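You operate a simulated robot arm through the tools that you are given. There is no shell and no other tool. Be economical: measure what you need, move in short steps, check, and stop when the job is done.

You are at the controls of a simulated robot arm. One attempt, no reset.

JOB
Power up the bench logger and zero the steel cell on channel 3.
Fine: the logger is fed by the yellow block switch; turn the grey thumbscrew until the monitor reads 0 MM. Dry hands. Leave it all on.

It is judged by the outcome, as a careful person would: the job done as asked, and still so three seconds after it is handed in. It fails if anything else is knocked over, pushed out of place, dropped, spilled or broken.

ROBOT AND FRAMES
A 7-joint arm with a two-finger parallel gripper, fixed in place. Base frame: the origin is at the foot of the arm, x ahead of it, y to its left, z up; the work surface is at about z = 56. Units: mm, degrees, N and s.
With the tool pointing down near the work surface it reaches from about 220 to 600 mm from the base axis. Its first joint turns from -66.0 to 66.0 degrees. Payload 2.6 kg.
The TCP is the grasp point between the finger pads, 30 mm short of the fingertips. In the tool frame z runs along the fingers and y along their closing line. The gripper opens to 94 mm. The fingers are 28 mm wide and 10 mm thick; the gripper's body (50 by 96 mm) begins 55 mm behind the TCP.
Orientation is that of the tool frame in the base frame, as [roll, pitch, yaw] about the fixed x, y, z axes, in that order (R = Rz(yaw) Ry(pitch) Rx(roll)). With the fingers straight down and closing along the base's y, the tool's x points along the base's -x, its y along +y and its z along -z.

CONTROLS
- The arm moves only by the tool move_arm. Its argument "deltas" is a list that holds one entry, the list of rows, each a list of 7 numbers: the shift along the tool's x, y, z in units of 25 mm (1.0 is 25 mm), then the turn, a rotation vector about the tool's x, y, z in units of 5 degrees (1.0 is 5 degrees), then the opening, from 0 (shut) to 1 (fully open). In form: [[[dx, dy, dz, wx, wy, wz, jaw], ...]]. A call has 1 to 10 rows; each row shifts and turns the commanded pose from where the row before left it, along the tool's axes as they then stand. A call with a number of a shift or a turn outside -1 to 1 is refused whole. Each row takes 0.2 s and may step no farther than 50 mm and 8.6 degrees from the row before; otherwise, or with a gripper value out of range, the whole call is refused. Where a pose cannot be reached the arm comes as near as it can. A force on the tool above 40 N (or 10 N above the force at the start of the call, whichever is more), or a blocked arm, ends the call early, and 0.2 s more pass. The fingers move at their own pace (about 72 mm/s each) and stop on an object; they squeeze with about 24 N. The grip force told is the motor's: it shows also when the fingers shut on nothing. Time passes only in rows, and 0.2 s behind the last, so rows that do not move let the fingers close. It gives the time, the measured TCP pose, the force on the tool (base axes), the opening and the grip force at its end, in the units of the frame above (readings bear some noise).
- Cameras (640 x 400 px; columns grow to the right, rows downward): "scene" is fixed at [37.9, 422.5, 558.9]; the picture's right is [-0.77, -0.64, 0.00], its down [-0.29, 0.35, -0.89] and it looks along [0.57, -0.68, -0.46] (base axes); focal length 339 px, centre (320, 200). "wrist" rides on the gripper at [-37, 0, -58] in the tool frame; the picture's right is [0.00, -1.00, 0.00], its down [0.97, 0.00, -0.24] and it looks along [0.24, 0.00, 0.97] (tool axes); focal length 218 px, centre (320, 200). There is no depth. A picture from a camera that has moved, and an enlarged one, comes with that camera's place and axes in the base frame and with its lens. The place of the scene camera against the robot may be out by one fixed shift of up to 25 mm in any direction.
- camera(camera): a new picture of that camera. No time passes.
- inspect(camera, box): a new picture of the part [left, top, right, bottom] of that camera's present view, enlarged. No time passes.
- close_job(): hands the job in; it is judged then, once.

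Go step by step. Nothing tells you positions but the pictures and the camera data: compare them with the known pose of the tool, close in by small moves and look again before you grip or let go. The budget is 120 turns and 76 pictures, counting those below and the enlarged ones. Unless the task says otherwise, let go and move clear before handing in, and close with one line.

The tools are called after "Request:" as a command line: name --argument value ..., lists and objects as JSON in quotes. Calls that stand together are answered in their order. move_arm: Moves the arm, as the interface text tells. Its arguments: {"type":"object","properties":{"deltas":{"type":"array","items":{"type":"array","items":{"type":"array","items":{"type":"number"}}}}},"required":["deltas"]} The other tools are called the same way: camera (camera) takes a picture; inspect (camera, box) takes an enlarged picture of a part of a camera's view; close_job () hands the job in.

At the start:

```text
time_s: 0.0
ee_pos: [356.4, -180.2, 363.6]
tcp_rot: [-180.0, 0.0, 180.0]
wrist_force: [0.8, -0.1, 0.5]
grip_width: 94.2
grasp_force: 0.1
```

scene: 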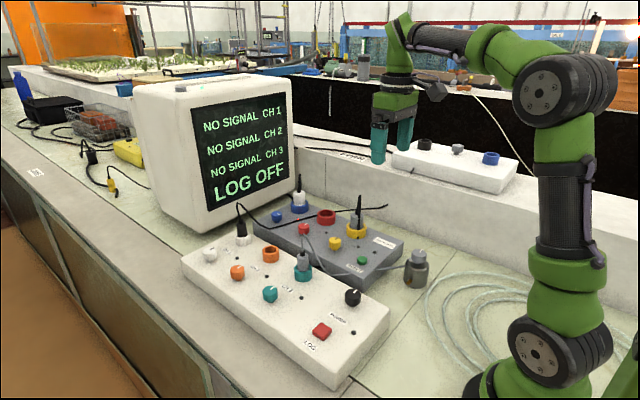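
wrist: 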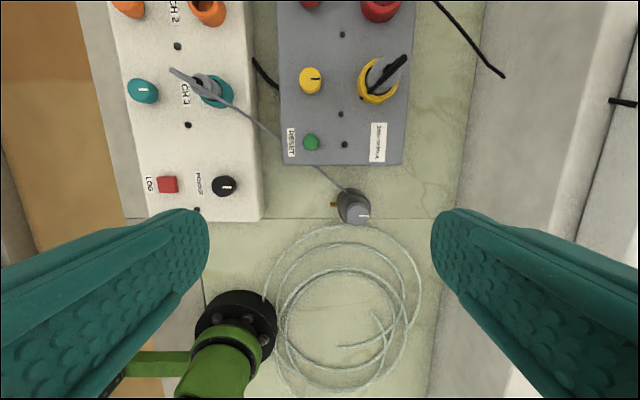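

I see a white logger box with channels 1–3, a grey box, a monitor, a steel load cell with a thumbscrew, and a yellow block further back by the cables. I'll look closer first.

Request:
inspect --camera "scene" --box '[170, 180, 450, 355]'

Request:
inspect --camera "scene" --box '[0, 60, 200, 220]'

Request:
inspect --camera "wrist" --box '[100, 0, 440, 230]'

Request:
inspect --camera "scene" --box '[340, 100, 560, 240]'

```text
2.29 times, centred on (310, 268) of scene
camera zoom: at [37.9, 422.5, 558.9], right [-0.77, -0.64, 0.0], down [-0.29, 0.35, -0.89], along [0.57, -0.68, -0.46], focal length 774 px, centre (343, 46)
```

zoom: 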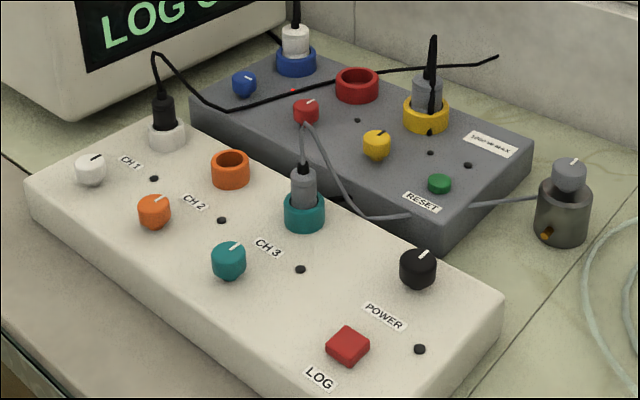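

```text
2.50 times, centred on (100, 140) of scene
camera zoom: at [37.9, 422.5, 558.9], right [-0.77, -0.64, 0.0], down [-0.29, 0.35, -0.89], along [0.57, -0.68, -0.46], focal length 847 px, centre (870, 350)
```

zoom: 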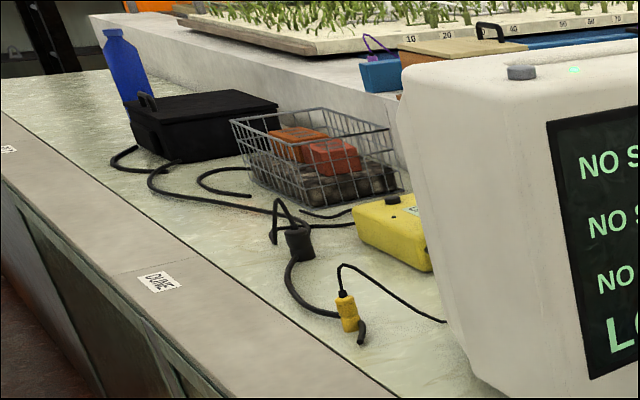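

```text
1.74 times, centred on (270, 115) of wrist
camera zoom: at [392.8, -180.0, 422.6], right [0.0, -1.0, 0.0], down [-0.97, 0.0, 0.24], along [-0.24, 0.0, -0.97], focal length 380 px, centre (407, 348)
```

zoom: 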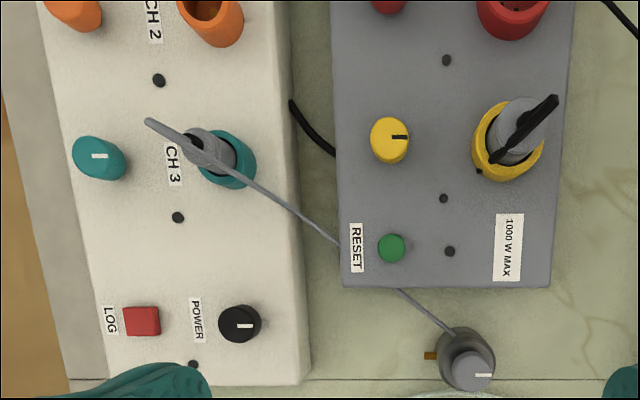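

```text
2.86 times, centred on (450, 170) of scene
camera zoom: at [37.9, 422.5, 558.9], right [-0.77, -0.64, 0.0], down [-0.29, 0.35, -0.89], along [0.57, -0.68, -0.46], focal length 968 px, centre (-51, 286)
```

zoom: 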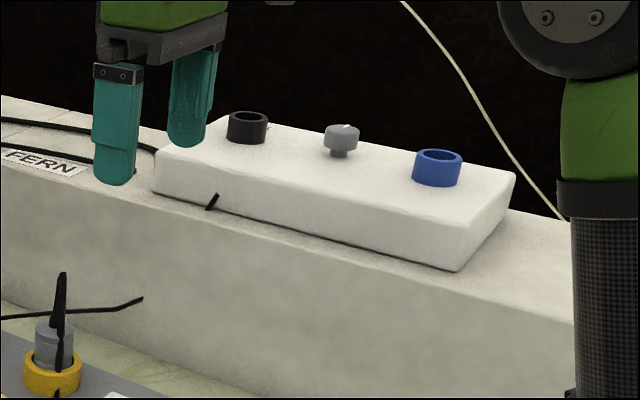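

The grey block ("1000 W MAX") has blue, red and yellow switches; the steel cell with its grey cap is wired to CH 3. I'll move over the yellow switch for a better look.

Request:
move_arm --deltas '[[[-0.9, 0.1, 0.8, 0, 0, 0, 0.6], [-0.9, 0.1, 0.8, 0, 0, 0, 0.6], [-0.9, 0.1, 0.8, 0, 0, 0, 0.6], [-0.9, 0.1, 0.8, 0, 0, 0, 0.6], [-0.6, 0.1, 0.6, 0, 0, 0, 0.6]]]'

Request:
camera --camera "wrist"

```text
time_s: 1.2
ee_pos: [461.7, -164.7, 267.1]
tcp_rot: [180.0, -0.1, 179.9]
wrist_force: [0.2, 1.0, -0.4]
grip_width: 56.5
grasp_force: 0.1
```

```text
69 pictures are left
camera wrist: at [499.1, -166.5, 326.4], right [0.0, -1.0, 0.0], down [-0.97, 0.0, 0.24], along [-0.24, 0.0, -0.97], focal length 218 px, centre (320, 200)
```

wrist: 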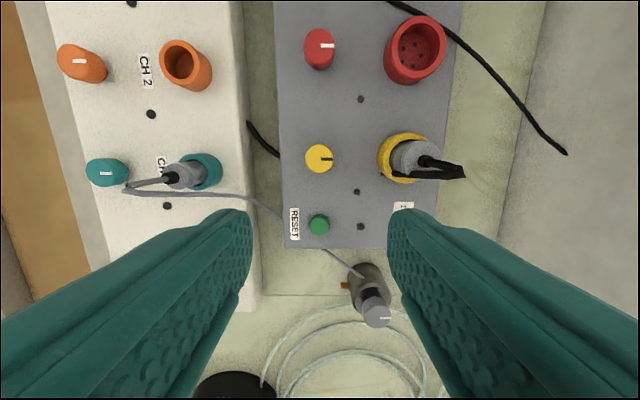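

Yellow knob is at about x 484, y -165, near z 75–95. I'll close in above it.

Request:
move_arm --deltas '[[[-0.45, 0, 0.9, 0, 0, 0, 0.6], [-0.45, 0, 0.9, 0, 0, 0, 0.6], [0, 0, 0.9, 0, 0, 0, 0.6], [0, 0, 0.9, 0, 0, 0, 0.6]]]'

Request:
camera --camera "wrist"

Request:
camera --camera "scene"

```text
time_s: 2.2
ee_pos: [485.8, -167.1, 176.9]
tcp_rot: [180.0, 0.0, -179.9]
wrist_force: [-0.8, 0.2, 0.2]
grip_width: 56.3
grasp_force: 0.1
```

```text
68 pictures are left
camera wrist: at [522.5, -167.8, 237.3], right [0.0, -1.0, 0.0], down [-0.97, 0.0, 0.24], along [-0.24, 0.0, -0.97], focal length 218 px, centre (320, 200)
```

wrist: 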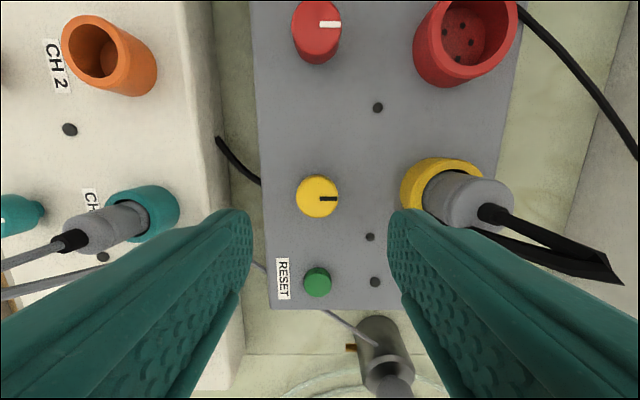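

```text
67 pictures are left
```

scene: 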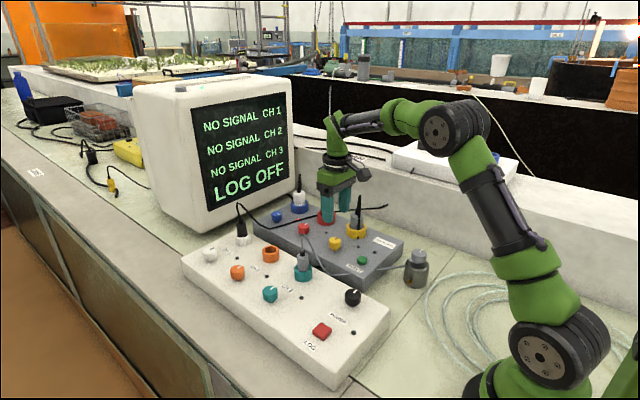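

Request:
inspect --camera "scene" --box '[255, 195, 375, 270]'

Request:
inspect --camera "wrist" --box '[250, 150, 390, 310]'

```text
5.33 times, centred on (315, 232) of scene
camera zoom: at [37.9, 422.5, 558.9], right [-0.77, -0.64, 0.0], down [-0.29, 0.35, -0.89], along [0.57, -0.68, -0.46], focal length 1806 px, centre (347, 27)
```

zoom: 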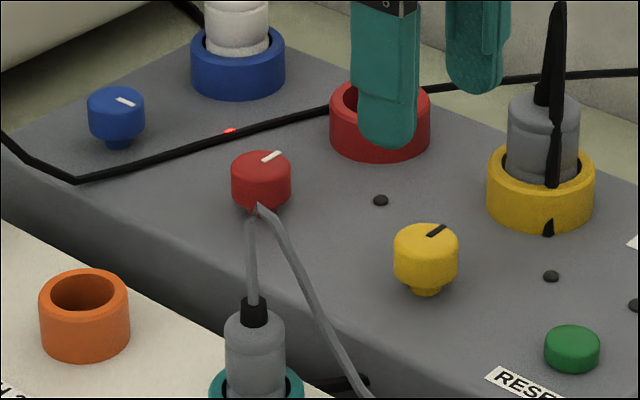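

```text
2.50 times, centred on (320, 230) of wrist
camera zoom: at [522.5, -167.8, 237.3], right [0.0, -1.0, 0.0], down [-0.97, 0.0, 0.24], along [-0.24, 0.0, -0.97], focal length 546 px, centre (320, 125)
```

zoom: 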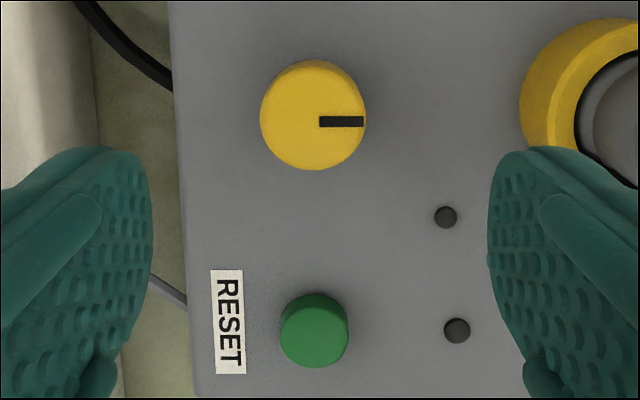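

Blue (on, lamp lit) has its mark toward -x; yellow (off) points to -y, so yellow needs a quarter turn clockwise from above. I'll pre-turn the gripper the other way while still high so the camera stays off the plug.

Request:
move_arm --deltas '[[[0, 0, 0, 0, 0, -1, 0.6], [0, 0, 0, 0, 0, -1, 0.6], [0, 0, 0, 0, 0, -1, 0.6], [0, 0, 0, 0, 0, -1, 0.6], [0, 0, 0, 0, 0, -1, 0.6], [0, 0, 0, 0, 0, -1, 0.6], [0, 0, 0, 0, 0, -1, 0.6], [0, 0, 0, 0, 0, -1, 0.6], [0, 0, 0, 0, 0, -1, 0.6], [0, 0, 0, 0, 0, -1, 0.6]]]'

Request:
move_arm --deltas '[[[0, 0, 0, 0, 0, -1, 0.6], [0, 0, 0, 0, 0, -1, 0.6], [0, 0, 0, 0, 0, -1, 0.6], [0, 0, 0, 0, 0, -1, 0.6], [0, 0, 0, 0, 0, -1, 0.6], [0, 0, 0, 0, 0, -1, 0.6], [0, 0, 0, 0, 0, -1, 0.6], [0, 0, 0, 0, 0, -1, 0.6]]]'

Request:
camera --camera "wrist"

```text
time_s: 4.4
ee_pos: [484.0, -166.3, 178.1]
tcp_rot: [180.0, 0.0, -130.0]
wrist_force: [0.2, 0.0, 0.5]
grip_width: 56.4
grasp_force: 0.0
```

```text
time_s: 6.2
ee_pos: [483.0, -167.2, 178.7]
tcp_rot: [180.0, 0.0, -89.9]
wrist_force: [0.6, 0.7, 0.2]
grip_width: 56.2
grasp_force: 0.1
```

```text
64 pictures are left
camera wrist: at [483.2, -130.6, 237.5], right [1.0, 0.0, 0.0], down [0.0, -0.97, 0.24], along [0.0, -0.24, -0.97], focal length 218 px, centre (320, 200)
```

wrist: 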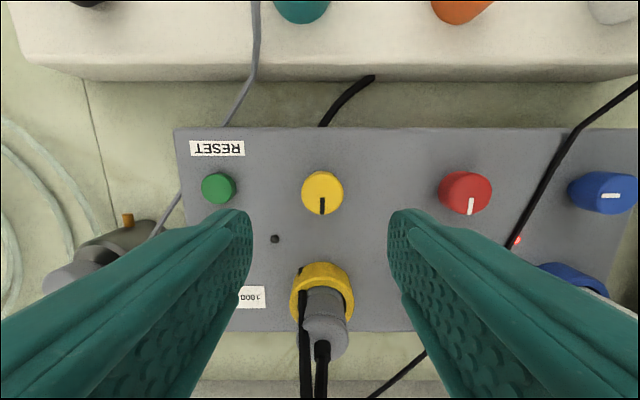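

Request:
inspect --camera "wrist" --box '[500, 130, 640, 270]'

Request:
inspect --camera "scene" --box '[260, 200, 360, 262]'

```text
2.86 times, centred on (570, 200) of wrist
camera zoom: at [483.2, -130.6, 237.5], right [1.0, 0.0, 0.0], down [0.0, -0.97, 0.24], along [0.0, -0.24, -0.97], focal length 624 px, centre (-394, 200)
```

zoom: 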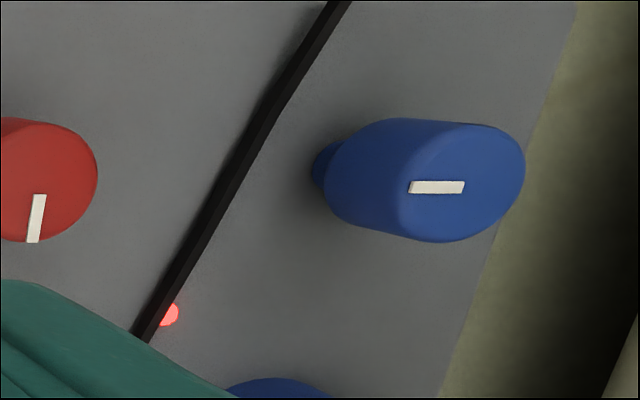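

```text
6.40 times, centred on (310, 231) of scene
camera zoom: at [37.9, 422.5, 558.9], right [-0.77, -0.64, 0.0], down [-0.29, 0.35, -0.89], along [0.57, -0.68, -0.46], focal length 2168 px, centre (384, 2)
```

zoom: 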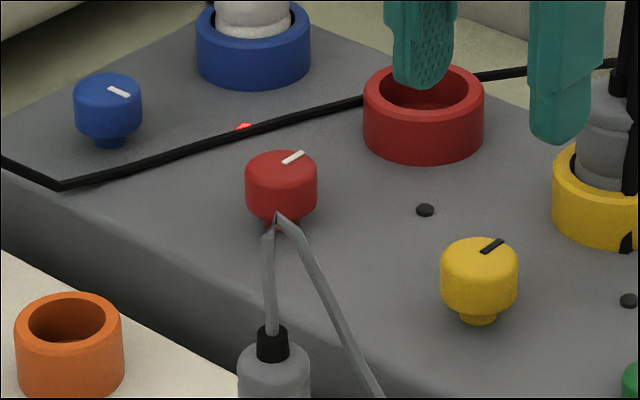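

Confirmed: mark towards -x means on. Aligning and descending part way.

Request:
move_arm --deltas '[[[-0.08, -0.08, 0.8, 0, 0, 0, 0.6], [0, 0, 0.8, 0, 0, 0, 0.6], [0, 0, 0.6, 0, 0, 0, 0.6]]]'

Request:
inspect --camera "scene" --box '[260, 190, 420, 290]'

Request:
camera --camera "wrist"

```text
time_s: 7.0
ee_pos: [484.9, -166.3, 122.4]
tcp_rot: [-179.9, 0.0, -89.9]
wrist_force: [0.6, 0.6, 0.2]
grip_width: 56.4
grasp_force: 0.0
```

```text
4.00 times, centred on (340, 240) of scene
camera zoom: at [37.9, 422.5, 558.9], right [-0.77, -0.64, 0.0], down [-0.29, 0.35, -0.89], along [0.57, -0.68, -0.46], focal length 1355 px, centre (240, 40)
```

zoom: 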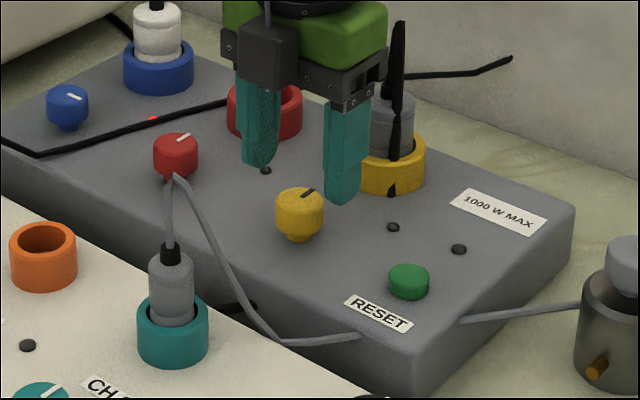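

```text
60 pictures are left
camera wrist: at [485.5, -129.1, 182.0], right [1.0, 0.0, 0.0], down [0.0, -0.97, 0.24], along [0.0, -0.24, -0.97], focal length 218 px, centre (320, 200)
```

wrist: 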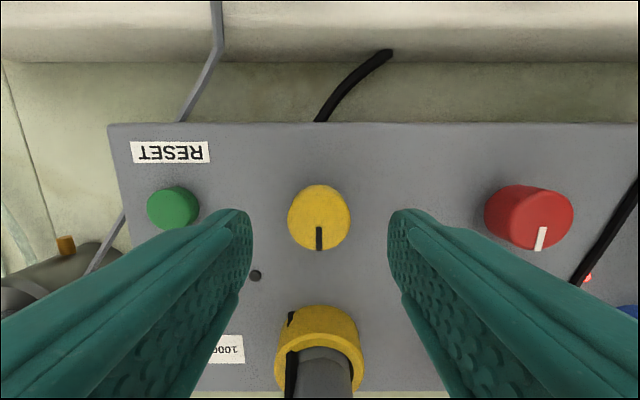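

Request:
move_arm --deltas '[[[0, 0, 0.5, 0, 0, 0, 0.6], [0, 0, 0.35, 0, 0, 0, 0.6]]]'

Request:
inspect --camera "scene" --box '[280, 200, 400, 275]'

Request:
camera --camera "wrist"

```text
time_s: 7.6
ee_pos: [486.3, -165.9, 101.2]
tcp_rot: [180.0, 0.0, -90.0]
wrist_force: [-0.5, 0.8, -0.2]
grip_width: 56.2
grasp_force: 0.1
```

```text
5.33 times, centred on (340, 238) of scene
camera zoom: at [37.9, 422.5, 558.9], right [-0.77, -0.64, 0.0], down [-0.29, 0.35, -0.89], along [0.57, -0.68, -0.46], focal length 1806 px, centre (213, 0)
```

zoom: 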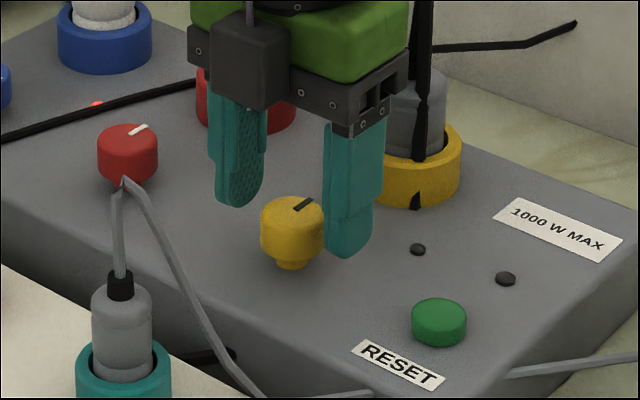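

```text
58 pictures are left
camera wrist: at [485.2, -128.6, 160.8], right [1.0, 0.0, 0.0], down [0.0, -0.97, 0.24], along [0.0, -0.24, -0.97], focal length 218 px, centre (320, 200)
```

wrist: 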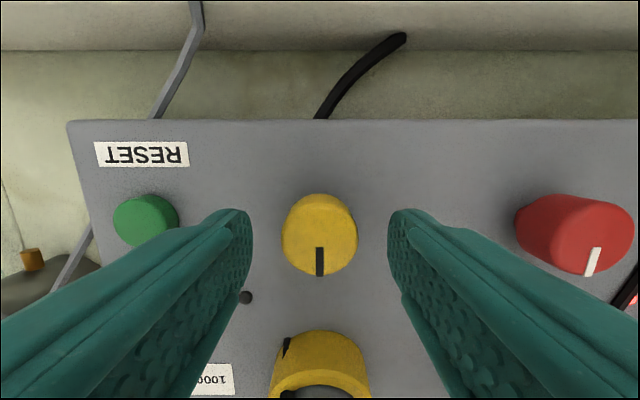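

Fingertips are at knob mid-height and centred. Down another 6 mm and grip.

Request:
move_arm --deltas '[[[0, 0, 0.24, 0, 0, 0, 0.6], [0, 0, 0, 0, 0, 0, 0.3], [0, 0, 0, 0, 0, 0, 0.2], [0, 0, 0, 0, 0, 0, 0.2]]]'

Request:
inspect --camera "scene" --box '[280, 200, 400, 275]'

```text
time_s: 8.6
ee_pos: [484.9, -164.4, 96.1]
tcp_rot: [179.9, 0.0, -90.0]
wrist_force: [-7.2, 1.4, 1.1]
grip_width: 31.8
grasp_force: 44.6
```

```text
5.33 times, centred on (340, 238) of scene
camera zoom: at [37.9, 422.5, 558.9], right [-0.77, -0.64, 0.0], down [-0.29, 0.35, -0.89], along [0.57, -0.68, -0.46], focal length 1806 px, centre (213, 0)
```

zoom: 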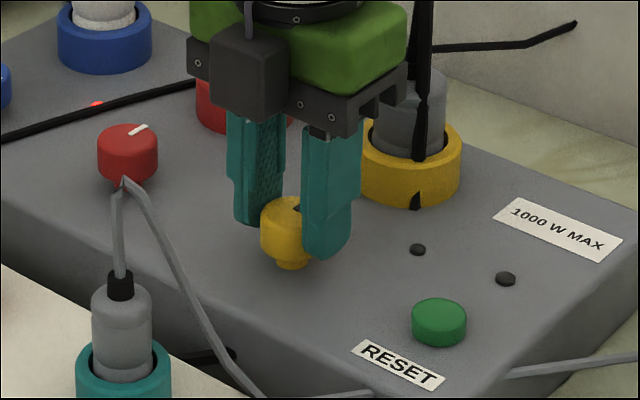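

Gripped on the knob (31.8 mm). Turning it clockwise.

Request:
move_arm --deltas '[[[0, 0, 0, 0, 0, 1, 0.2], [0, 0, 0, 0, 0, 1, 0.2], [0, 0, 0, 0, 0, 1, 0.2], [0, 0, 0, 0, 0, 1, 0.2], [0, 0, 0, 0, 0, 1, 0.2], [0, 0, 0, 0, 0, 1, 0.2], [0, 0, 0, 0, 0, 1, 0.2], [0, 0, 0, 0, 0, 1, 0.2], [0, 0, 0, 0, 0, 1, 0.2]]]'

Request:
camera --camera "scene"

Request:
camera --camera "wrist"

```text
time_s: 10.6
ee_pos: [484.9, -165.1, 95.1]
tcp_rot: [180.0, 0.1, -135.1]
wrist_force: [-2.0, 6.6, -7.7]
grip_width: 31.6
grasp_force: 45.0
```

```text
56 pictures are left
```

scene: 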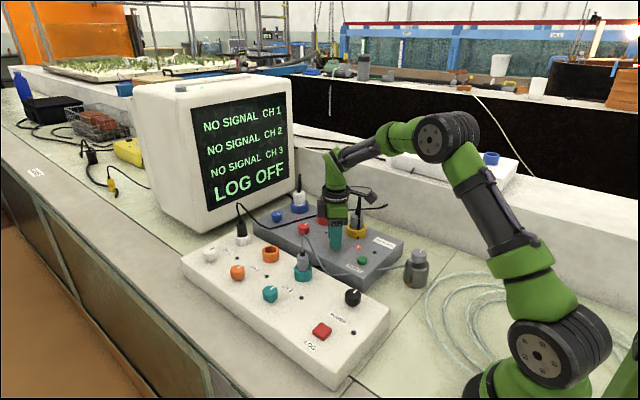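

```text
55 pictures are left
camera wrist: at [511.7, -139.1, 154.9], right [0.71, -0.71, 0.0], down [-0.69, -0.69, 0.24], along [-0.17, -0.17, -0.97], focal length 218 px, centre (320, 200)
```

wrist: 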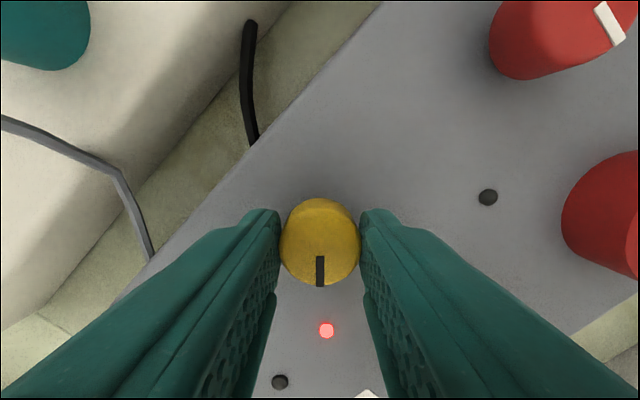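

The mark turned with the fingers and the yellow lamp is lit. I'll finish the quarter turn so it sits like the blue one.

Request:
move_arm --deltas '[[[0, 0, 0, 0, 0, 1, 0.2], [0, 0, 0, 0, 0, 1, 0.2], [0, 0, 0, 0, 0, 1, 0.2], [0, 0, 0, 0, 0, 1, 0.2], [0, 0, 0, 0, 0, 1, 0.2], [0, 0, 0, 0, 0, 1, 0.2], [0, 0, 0, 0, 0, 1, 0.2], [0, 0, 0, 0, 0, 1, 0.2], [0, 0, 0, 0, 0, 1, 0.2]]]'

Request:
camera --camera "wrist"

```text
time_s: 12.6
ee_pos: [485.7, -165.3, 95.5]
tcp_rot: [-180.0, 0.2, 180.0]
wrist_force: [17.1, -0.6, -17.8]
grip_width: 31.3
grasp_force: 45.9
```

```text
54 pictures are left
camera wrist: at [522.5, -165.7, 155.0], right [0.0, -1.0, 0.0], down [-0.97, 0.0, 0.24], along [-0.24, 0.0, -0.97], focal length 218 px, centre (320, 200)
```

wrist: 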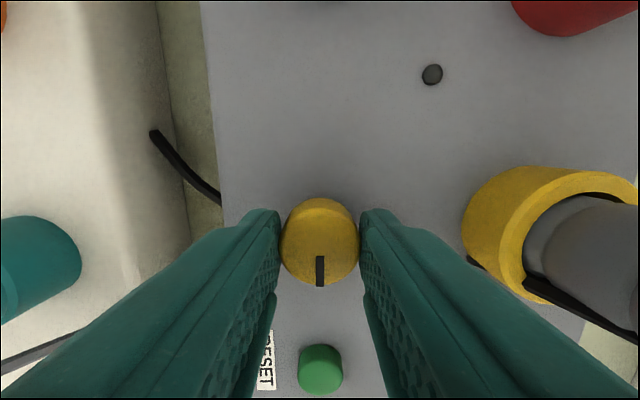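

Request:
move_arm --deltas '[[[0, 0, 0, 0, 0, 0, 0.5], [0, 0, 0, 0, 0, 0, 0.6], [0, 0, -0.8, 0, 0, 0, 0.6], [0, 0, -1, 0, 0, 0, 0.6], [0, 0, -1, 0, 0, 0, 0.6], [0, 0, -1, 0, 0, 0, 0.6]]]'

Request:
camera --camera "wrist"

Request:
camera --camera "scene"

```text
time_s: 14.0
ee_pos: [483.7, -165.0, 193.0]
tcp_rot: [180.0, 0.0, 179.9]
wrist_force: [-0.2, -0.2, 0.3]
grip_width: 56.4
grasp_force: 0.0
```

```text
53 pictures are left
camera wrist: at [521.2, -165.1, 250.6], right [0.0, -1.0, 0.0], down [-0.97, 0.0, 0.24], along [-0.24, 0.0, -0.97], focal length 218 px, centre (320, 200)
```

wrist: 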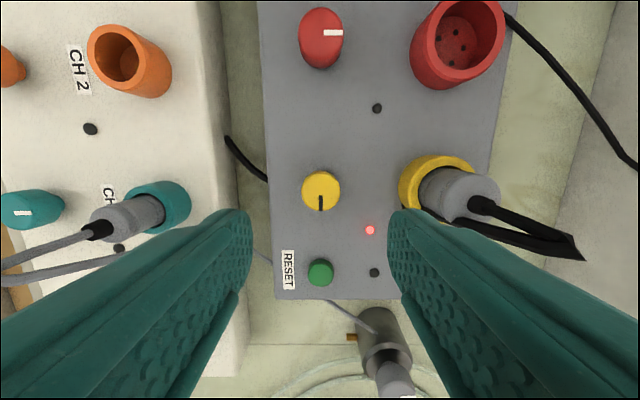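

```text
52 pictures are left
```

scene: 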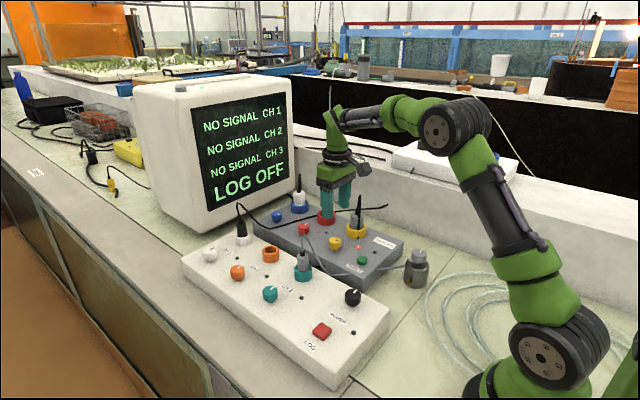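

Yellow supply is on. Next is the logger's black POWER knob; raising and moving over it.

Request:
move_arm --deltas '[[[0, 0, -1, 0, 0, 0, 0.6], [0, 0, -1, 0, 0, 0, 0.6], [0.96, 0.8, 0, 0, 0, 0, 0.6], [0.96, 0.8, 0, 0, 0, 0, 0.6], [0.96, 0.8, 0, 0, 0, 0, 0.6], [0.96, 0.8, 0, 0, 0, 0, 0.6], [0.96, 0.8, 0, 0, 0, 0, 0.6], [0.96, 0.8, 0, 0, 0, 0, 0.6]]]'

Request:
camera --camera "wrist"

```text
time_s: 15.8
ee_pos: [342.6, -45.1, 239.0]
tcp_rot: [-180.0, -0.1, -180.0]
wrist_force: [0.0, -0.4, 0.3]
grip_width: 56.4
grasp_force: 0.1
```

```text
51 pictures are left
camera wrist: at [379.6, -45.7, 298.8], right [0.0, -1.0, 0.0], down [-0.97, 0.0, 0.24], along [-0.24, 0.0, -0.97], focal length 218 px, centre (320, 200)
```

wrist: 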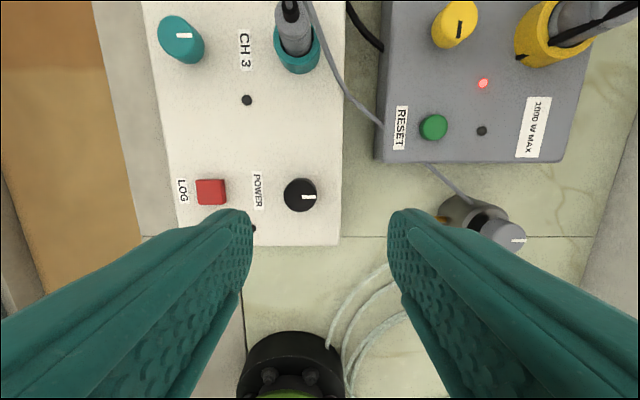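

Request:
move_arm --deltas '[[[0.5, 0.8, 0.5, 0, 0, 0, 0.6], [0, 0, 0.5, 0, 0, -1, 0.6], [0, 0, 0.5, 0, 0, -1, 0.6], [0, 0, 0.5, 0, 0, -1, 0.6], [0, 0, 0.5, 0, 0, -1, 0.6], [0, 0, 0, 0, 0, -1, 0.6], [0, 0, 0, 0, 0, -1, 0.6], [0, 0, 0, 0, 0, -1, 0.6], [0, 0, 0, 0, 0, -1, 0.6], [0, 0, 0, 0, 0, -1, 0.6]]]'

Request:
move_arm --deltas '[[[0, 0, 0, 0, 0, -1, 0.6], [0, 0, 0, 0, 0, -1, 0.6], [0, 0, 0, 0, 0, -1, 0.6], [0, 0, 0, 0, 0, -1, 0.6], [0, 0, 0, 0, 0, -1, 0.6], [0, 0, 0, 0, 0, -1, 0.6], [0, 0, 0, 0, 0, -1, 0.6], [0, 0, 0, 0, 0, -1, 0.6], [0, 0, 0, 0, 0, -1, 0.6]]]'

Request:
camera --camera "wrist"

```text
time_s: 18.0
ee_pos: [329.2, -25.2, 179.5]
tcp_rot: [179.9, 0.0, -135.0]
wrist_force: [-0.5, 0.3, 0.1]
grip_width: 56.4
grasp_force: 0.2
```

```text
time_s: 20.0
ee_pos: [328.8, -25.3, 179.0]
tcp_rot: [-180.0, 0.0, -89.9]
wrist_force: [-0.5, 0.3, -0.5]
grip_width: 56.5
grasp_force: 0.1
```

```text
50 pictures are left
camera wrist: at [329.0, 11.2, 238.1], right [1.0, 0.0, 0.0], down [0.0, -0.97, 0.24], along [0.0, -0.24, -0.97], focal length 218 px, centre (320, 200)
```

wrist: 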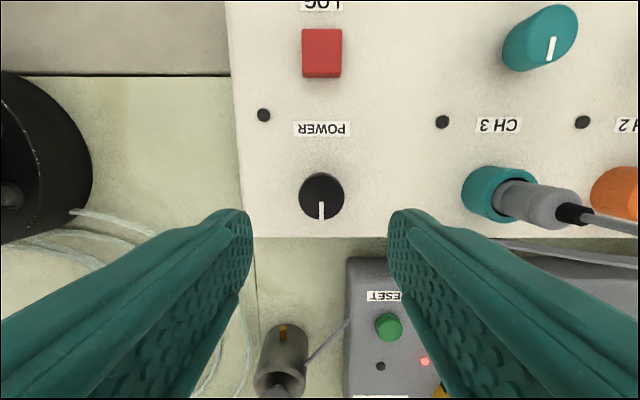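

Request:
move_arm --deltas '[[[0.03, -0.05, 0.9, 0, 0, 0, 0.6], [0, 0, 0.9, 0, 0, 0, 0.6], [0, 0, 0.9, 0, 0, 0, 0.6]]]'

Request:
inspect --camera "scene" --box '[290, 250, 410, 325]'

Request:
camera --camera "wrist"

```text
time_s: 20.8
ee_pos: [329.5, -27.8, 112.3]
tcp_rot: [180.0, 0.0, -90.1]
wrist_force: [-0.4, -0.9, 0.2]
grip_width: 56.4
grasp_force: 0.0
```

```text
5.33 times, centred on (350, 288) of scene
camera zoom: at [37.9, 422.5, 558.9], right [-0.77, -0.64, 0.0], down [-0.29, 0.35, -0.89], along [0.57, -0.68, -0.46], focal length 1806 px, centre (160, -267)
```

zoom: 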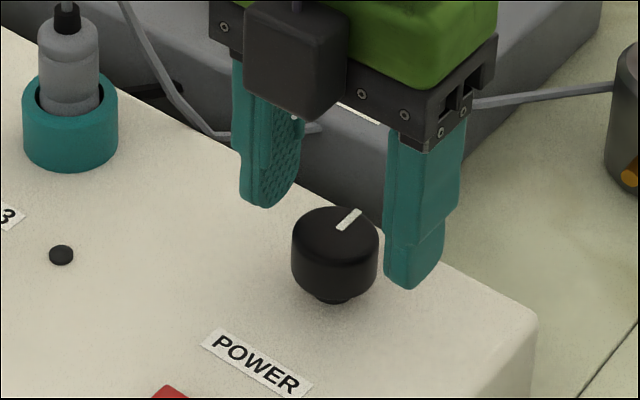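

```text
48 pictures are left
camera wrist: at [330.1, 9.4, 171.3], right [1.0, 0.0, 0.0], down [0.0, -0.97, 0.24], along [0.0, -0.24, -0.97], focal length 218 px, centre (320, 200)
```

wrist: 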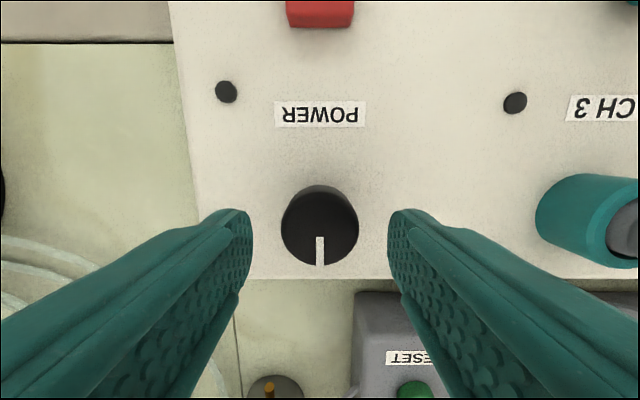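

Request:
move_arm --deltas '[[[-0.06, 0, 0.34, 0, 0, 0, 0.6], [0, 0, 0, 0, 0, 0, 0.3], [0, 0, 0, 0, 0, 0, 0.2], [0, 0, 0, 0, 0, 0, 0.2]]]'

Request:
inspect --camera "scene" --box '[290, 250, 410, 325]'

```text
time_s: 21.8
ee_pos: [329.2, -25.5, 103.0]
tcp_rot: [180.0, 0.0, -90.1]
wrist_force: [4.3, -1.5, -4.1]
grip_width: 33.4
grasp_force: 44.7
```

```text
5.33 times, centred on (350, 288) of scene
camera zoom: at [37.9, 422.5, 558.9], right [-0.77, -0.64, 0.0], down [-0.29, 0.35, -0.89], along [0.57, -0.68, -0.46], focal length 1806 px, centre (160, -267)
```

zoom: 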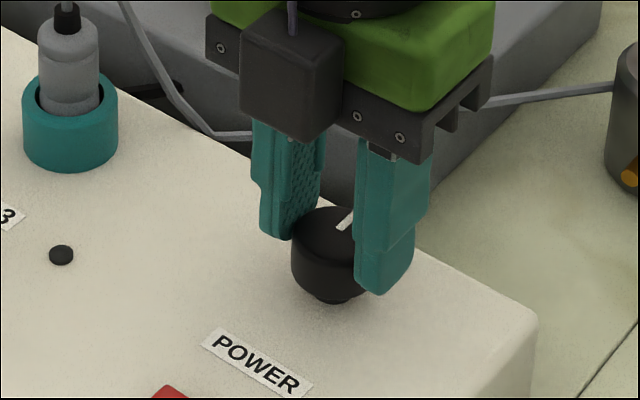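

Gripped. Turning clockwise, then checking.

Request:
move_arm --deltas '[[[0, 0, 0, 0, 0, 1, 0.2], [0, 0, 0, 0, 0, 1, 0.2], [0, 0, 0, 0, 0, 1, 0.2], [0, 0, 0, 0, 0, 1, 0.2], [0, 0, 0, 0, 0, 1, 0.2], [0, 0, 0, 0, 0, 1, 0.2], [0, 0, 0, 0, 0, 1, 0.2], [0, 0, 0, 0, 0, 1, 0.2], [0, 0, 0, 0, 0, 1, 0.2]]]'

Request:
camera --camera "scene"

```text
time_s: 23.8
ee_pos: [329.7, -24.4, 102.9]
tcp_rot: [-179.8, -0.1, -135.1]
wrist_force: [-7.7, -14.3, 31.8]
grip_width: 33.8
grasp_force: 44.9
```

```text
46 pictures are left
```

scene: 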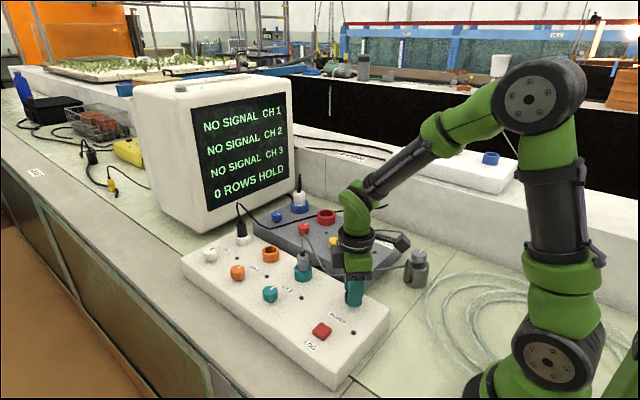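

The logger came on ("0 ROWS HOLD"). The vertical force is growing, so I'll ease up a little while finishing the turn.

Request:
move_arm --deltas '[[[0, 0, -0.04, 0, 0, 1, 0.2], [0, 0, 0, 0, 0, 1, 0.2], [0, 0, 0, 0, 0, 1, 0.2], [0, 0, 0, 0, 0, 1, 0.2]]]'

Request:
camera --camera "wrist"

```text
time_s: 24.8
ee_pos: [330.3, -24.8, 102.7]
tcp_rot: [-179.8, -0.1, -155.2]
wrist_force: [8.7, -19.5, -13.7]
grip_width: 34.0
grasp_force: 45.0
```

```text
45 pictures are left
camera wrist: at [363.8, -9.8, 162.1], right [0.42, -0.91, 0.0], down [-0.88, -0.41, 0.24], along [-0.22, -0.1, -0.97], focal length 218 px, centre (320, 200)
```

wrist: 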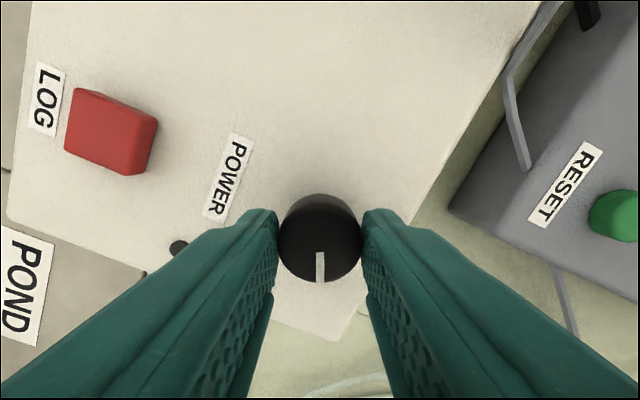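

Request:
move_arm --deltas '[[[0, 0, 0, 0, 0, 1, 0.2], [0, 0, 0, 0, 0, 1, 0.2], [0, 0, 0, 0, 0, 1, 0.2], [0, 0, 0, 0, 0, 1, 0.2], [0, 0, 0, 0, 0, 1, 0.2]]]'

Request:
camera --camera "wrist"

```text
time_s: 26.0
ee_pos: [329.5, -25.1, 101.6]
tcp_rot: [-179.9, 0.2, 179.9]
wrist_force: [12.1, -19.7, -23.0]
grip_width: 33.7
grasp_force: 45.1
```

```text
44 pictures are left
camera wrist: at [367.1, -25.5, 162.3], right [0.0, -1.0, 0.0], down [-0.97, 0.0, 0.24], along [-0.24, 0.0, -0.97], focal length 218 px, centre (320, 200)
```

wrist: 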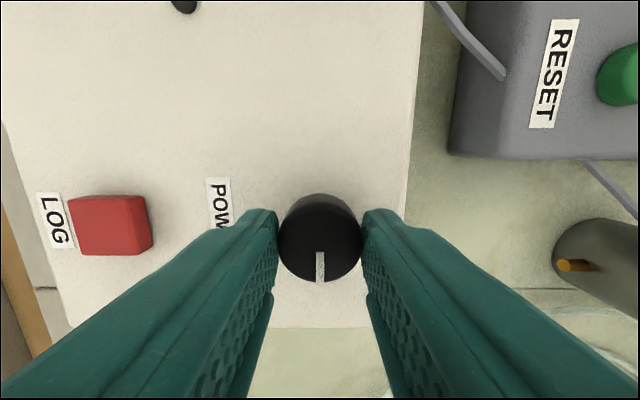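

Mark now points to -x. Releasing and rising.

Request:
move_arm --deltas '[[[0, 0, 0, 0, 0, 0, 0.5], [0, 0, 0, 0, 0, 0, 0.6], [0, 0, -0.8, 0, 0, 0, 0.6], [0, 0, -1, 0, 0, 0, 0.6], [0, 0, -1, 0, 0, 0, 0.6], [0, 0, -1, 0, 0, 0, 0.6]]]'

Request:
camera --camera "scene"

Request:
camera --camera "wrist"

```text
time_s: 27.4
ee_pos: [331.6, -24.4, 198.5]
tcp_rot: [-180.0, 0.0, -180.0]
wrist_force: [0.5, 0.1, -0.4]
grip_width: 56.4
grasp_force: 0.1
```

```text
43 pictures are left
```

scene: 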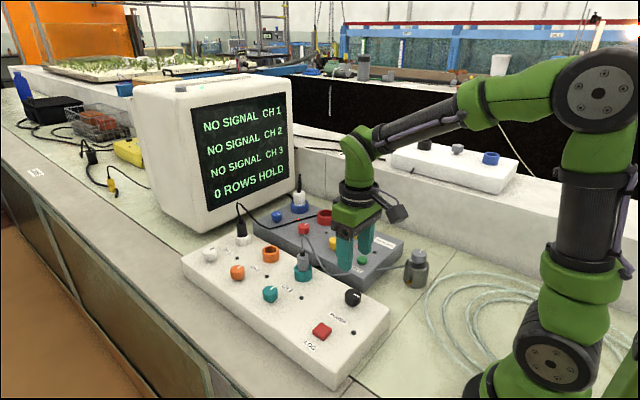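

```text
42 pictures are left
camera wrist: at [367.1, -24.5, 258.2], right [0.0, -1.0, 0.0], down [-0.97, 0.0, 0.24], along [-0.24, 0.0, -0.97], focal length 218 px, centre (320, 200)
```

wrist: 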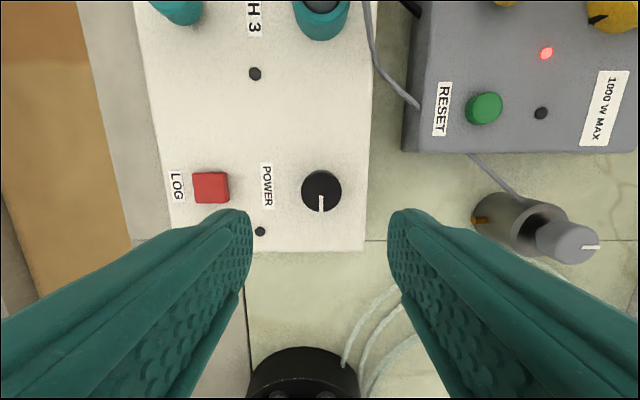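

Logger is on but CH 3 shows no signal yet; its teal switch is off (mark toward -y). Moving over it, going around the CH 3 plug, and pre-turning.

Request:
move_arm --deltas '[[[0, 1, -0.2, 0, 0, 0, 0.6], [0, 1, 0, 0, 0, 0, 0.6], [0, 1, 0, 0, 0, 0, 0.6], [0, 0.86, 0, 0, 0, 0, 0.6], [-0.93, 0, 0, 0, 0, 0, 0.6], [-0.93, 0, 0, 0, 0, 0, 0.6], [-0.93, 0, 0, 0, 0, 0, 0.6], [-0.93, 0, 0, 0, 0, 0, 0.6], [-0.93, 0, 0, 0, 0, 0, 0.6], [-0.93, 0, 0, 0, 0, 0, 0.6]]]'

Request:
move_arm --deltas '[[[0, 0, 0, 0, 0, -1, 0.6], [0, 0, 0, 0, 0, -1, 0.6], [0, 0, 0, 0, 0, -1, 0.6], [0, 0, 0, 0, 0, -1, 0.6], [0, 0, 0, 0, 0, -1, 0.6], [0, 0, 0, 0, 0, -1, 0.6], [0, 0, 0, 0, 0, -1, 0.6], [0, 0, 0, 0, 0, -1, 0.6], [0, 0, 0, 0, 0, -1, 0.6]]]'

Request:
move_arm --deltas '[[[0, 0, 0, 0, 0, -1, 0.6], [0, 0, 0, 0, 0, -1, 0.6], [0, 0, 0, 0, 0, -1, 0.6], [0, 0, 0, 0, 0, -1, 0.6], [0, 0, 0, 0, 0, -1, 0.6], [0, 0, 0, 0, 0, -1, 0.6], [0, 0, 0, 0, 0, -1, 0.6], [0, 0, 0, 0, 0, -1, 0.6], [0, 0, 0, 0, 0, -1, 0.6]]]'

Request:
camera --camera "wrist"

```text
time_s: 29.6
ee_pos: [469.2, 71.5, 201.3]
tcp_rot: [180.0, -0.1, -180.0]
wrist_force: [0.0, 1.0, -0.3]
grip_width: 56.3
grasp_force: 0.2
```

```text
time_s: 31.6
ee_pos: [468.6, 71.0, 204.4]
tcp_rot: [-180.0, 0.1, -134.9]
wrist_force: [-0.6, -0.5, 0.0]
grip_width: 56.5
grasp_force: 0.0
```

```text
time_s: 33.6
ee_pos: [469.3, 71.9, 203.1]
tcp_rot: [180.0, 0.0, -90.1]
wrist_force: [-0.4, 1.1, -0.1]
grip_width: 56.5
grasp_force: 0.1
```

```text
41 pictures are left
camera wrist: at [469.3, 108.6, 263.0], right [1.0, 0.0, 0.0], down [0.0, -0.97, 0.24], along [0.0, -0.24, -0.97], focal length 218 px, centre (320, 200)
```

wrist: 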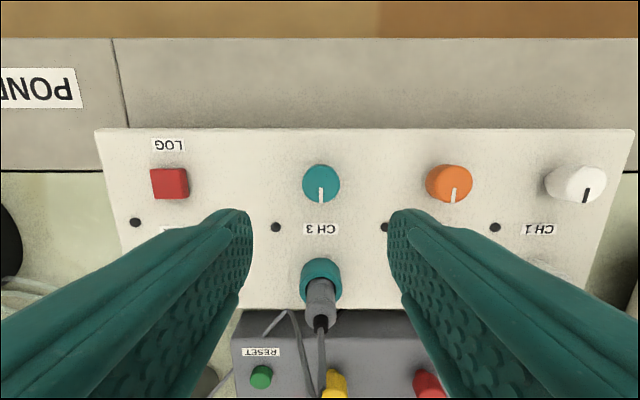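

Request:
move_arm --deltas '[[[-0.3, -0.04, 0.9, 0, 0, 0, 0.6], [0, 0, 0.9, 0, 0, 0, 0.6], [0, 0, 0.9, 0, 0, 0, 0.6], [0, 0, 0.9, 0, 0, 0, 0.6]]]'

Request:
inspect --camera "scene" --box '[210, 245, 330, 320]'

Request:
camera --camera "wrist"

```text
time_s: 34.6
ee_pos: [469.4, 78.5, 113.6]
tcp_rot: [180.0, 0.1, -90.1]
wrist_force: [0.6, 0.1, -0.5]
grip_width: 56.5
grasp_force: 0.0
```

```text
5.33 times, centred on (270, 282) of scene
camera zoom: at [37.9, 422.5, 558.9], right [-0.77, -0.64, 0.0], down [-0.29, 0.35, -0.89], along [0.57, -0.68, -0.46], focal length 1806 px, centre (587, -240)
```

zoom: 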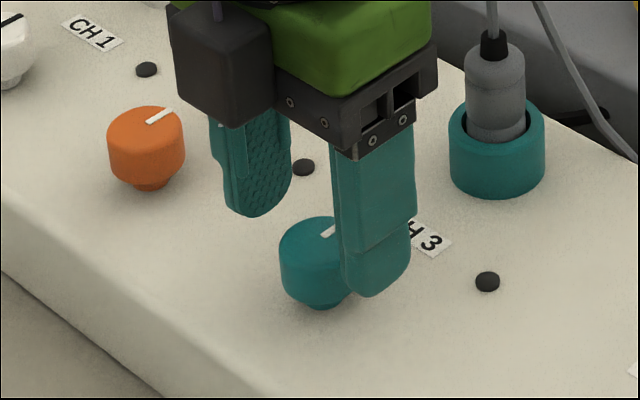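

```text
39 pictures are left
camera wrist: at [469.5, 115.6, 173.3], right [1.0, 0.0, 0.0], down [0.0, -0.97, 0.24], along [0.0, -0.24, -0.97], focal length 218 px, centre (320, 200)
```

wrist: 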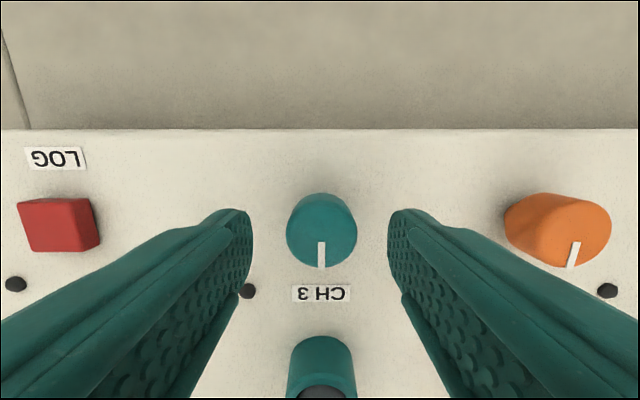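

Request:
move_arm --deltas '[[[0, -0.03, 0.38, 0, 0, 0, 0.6], [0, 0, 0, 0, 0, 0, 0.3], [0, 0, 0, 0, 0, 0, 0.2], [0, 0, 0, 0, 0, 0, 0.2]]]'

Request:
inspect --camera "scene" --box '[210, 245, 330, 320]'

```text
time_s: 35.6
ee_pos: [469.7, 78.0, 104.4]
tcp_rot: [179.9, 0.0, -90.1]
wrist_force: [-8.5, -2.8, 2.9]
grip_width: 31.7
grasp_force: 45.1
```

```text
5.33 times, centred on (270, 282) of scene
camera zoom: at [37.8, 422.5, 558.9], right [-0.77, -0.64, 0.0], down [-0.29, 0.35, -0.89], along [0.57, -0.68, -0.46], focal length 1806 px, centre (587, -240)
```

zoom: 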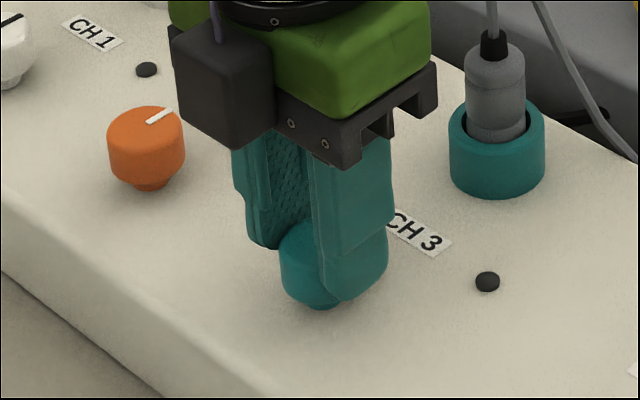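

Request:
move_arm --deltas '[[[0, 0, 0, 0, 0, 1, 0.2], [0, 0, 0, 0, 0, 1, 0.2], [0, 0, 0, 0, 0, 1, 0.2], [0, 0, 0, 0, 0, 1, 0.2], [0, 0, 0, 0, 0, 1, 0.2], [0, 0, 0, 0, 0, 1, 0.2], [0, 0, 0, 0, 0, 1, 0.2], [0, 0, 0, 0, 0, 1, 0.2], [0, 0, 0, 0, 0, 1, 0.2]]]'

Request:
move_arm --deltas '[[[0, 0, 0, 0, 0, 1, 0.2], [0, 0, 0, 0, 0, 1, 0.2], [0, 0, 0, 0, 0, 1, 0.2], [0, 0, 0, 0, 0, 1, 0.2], [0, 0, 0, 0, 0, 1, 0.2], [0, 0, 0, 0, 0, 1, 0.2], [0, 0, 0, 0, 0, 1, 0.2], [0, 0, 0, 0, 0, 1, 0.2], [0, 0, 0, 0, 0, 1, 0.2]]]'

Request:
camera --camera "scene"

Request:
camera --camera "wrist"

```text
time_s: 37.6
ee_pos: [470.6, 79.0, 104.4]
tcp_rot: [-179.9, 0.0, -135.2]
wrist_force: [-9.1, -11.9, 9.3]
grip_width: 31.7
grasp_force: 45.5
```

```text
time_s: 39.6
ee_pos: [471.8, 77.5, 105.0]
tcp_rot: [-179.8, 0.0, 179.9]
wrist_force: [-7.1, -19.0, 8.8]
grip_width: 31.6
grasp_force: 45.7
```

```text
37 pictures are left
```

scene: 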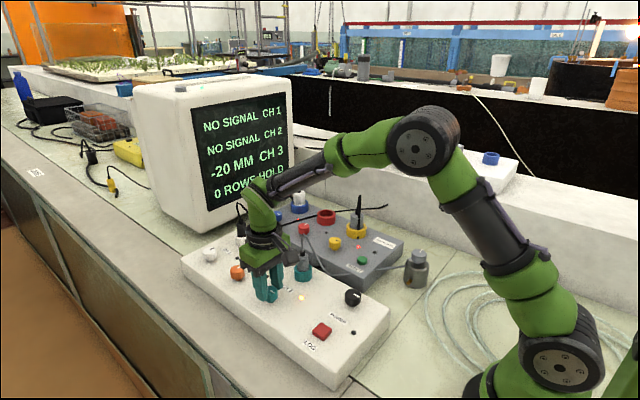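

```text
36 pictures are left
camera wrist: at [508.1, 77.5, 163.4], right [0.0, -1.0, 0.0], down [-0.97, 0.0, 0.24], along [-0.24, 0.0, -0.97], focal length 218 px, centre (320, 200)
```

wrist: 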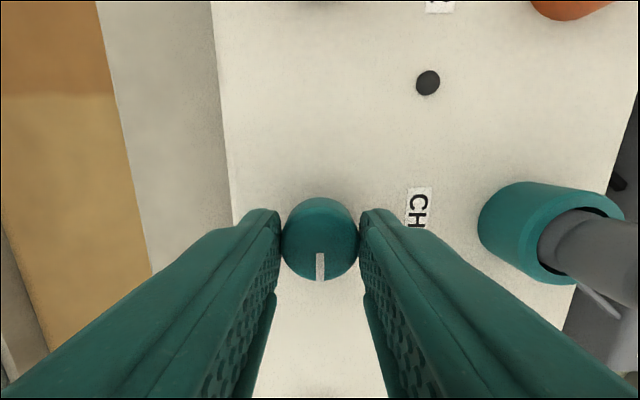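

CH 3 now reads -20 MM. Releasing and backing off around the plug toward the steel cell.

Request:
move_arm --deltas '[[[0, 0, 0, 0, 0, 0, 0.5], [0, 0, 0, 0, 0, 0, 0.6], [0, 0, -1, 0, 0, 0, 0.6], [0, 0, -1, 0, 0, 0, 0.6], [0, 0, -1, 0, 0, 0, 0.6], [0, 0, -1, 0, 0, 0, 0.6], [1, 0, 0, 0, 0, 0, 0.6], [1, 0, 0, 0, 0, 0, 0.6], [1, 0, 0, 0, 0, 0, 0.6], [1, 0, 0, 0, 0, 0, 0.6]]]'

Request:
move_arm --deltas '[[[1, 0, 0, 0, 0, 0, 0.6], [1, -1, 0, 0, 0, 0, 0.6], [0.7, -1, 0, 0, 0, 0, 0.6], [0, -1, 0, 0, 0, 0, 0.6], [0, -1, 0, 0, 0, 0, 0.6], [0, -1, 0, 0, 0, 0, 0.6], [0, -1, 0, 0, 0, 0, 0.6], [0, -1, 0, 0, 0, 0, 0.6], [0, -1, 0, 0, 0, 0, 0.6], [0, -1, 0, 0, 0, 0, 0.6]]]'

Request:
camera --camera "wrist"

Request:
camera --camera "scene"

```text
time_s: 41.8
ee_pos: [371.1, 79.2, 203.0]
tcp_rot: [-179.9, 0.1, -179.9]
wrist_force: [-0.5, 0.2, 0.0]
grip_width: 56.6
grasp_force: 0.1
```

```text
time_s: 44.0
ee_pos: [304.3, -146.6, 204.7]
tcp_rot: [180.0, 0.1, -180.0]
wrist_force: [0.9, -0.2, -0.1]
grip_width: 56.4
grasp_force: 0.0
```

```text
35 pictures are left
camera wrist: at [341.0, -146.8, 263.3], right [0.0, -1.0, 0.0], down [-0.97, 0.0, 0.24], along [-0.24, 0.0, -0.97], focal length 218 px, centre (320, 200)
```

wrist: 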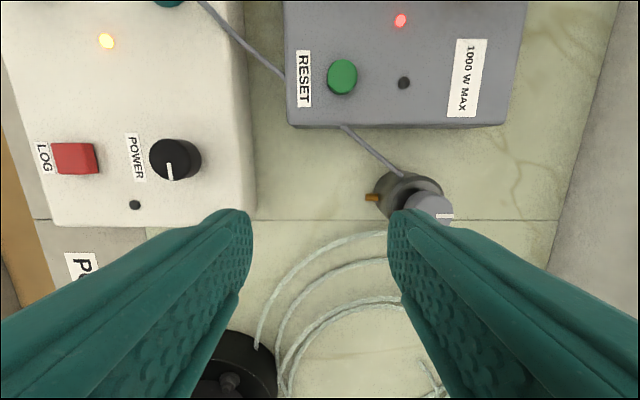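

```text
34 pictures are left
```

scene: 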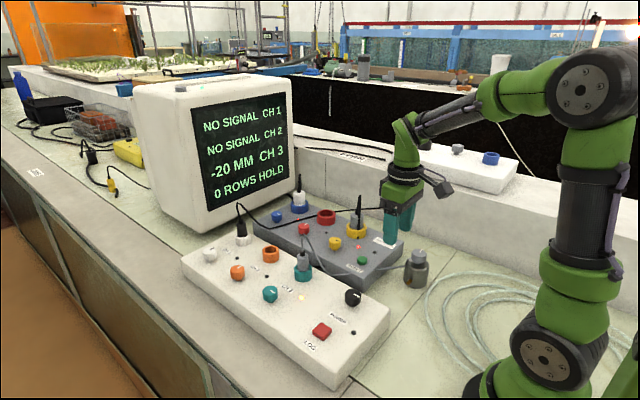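

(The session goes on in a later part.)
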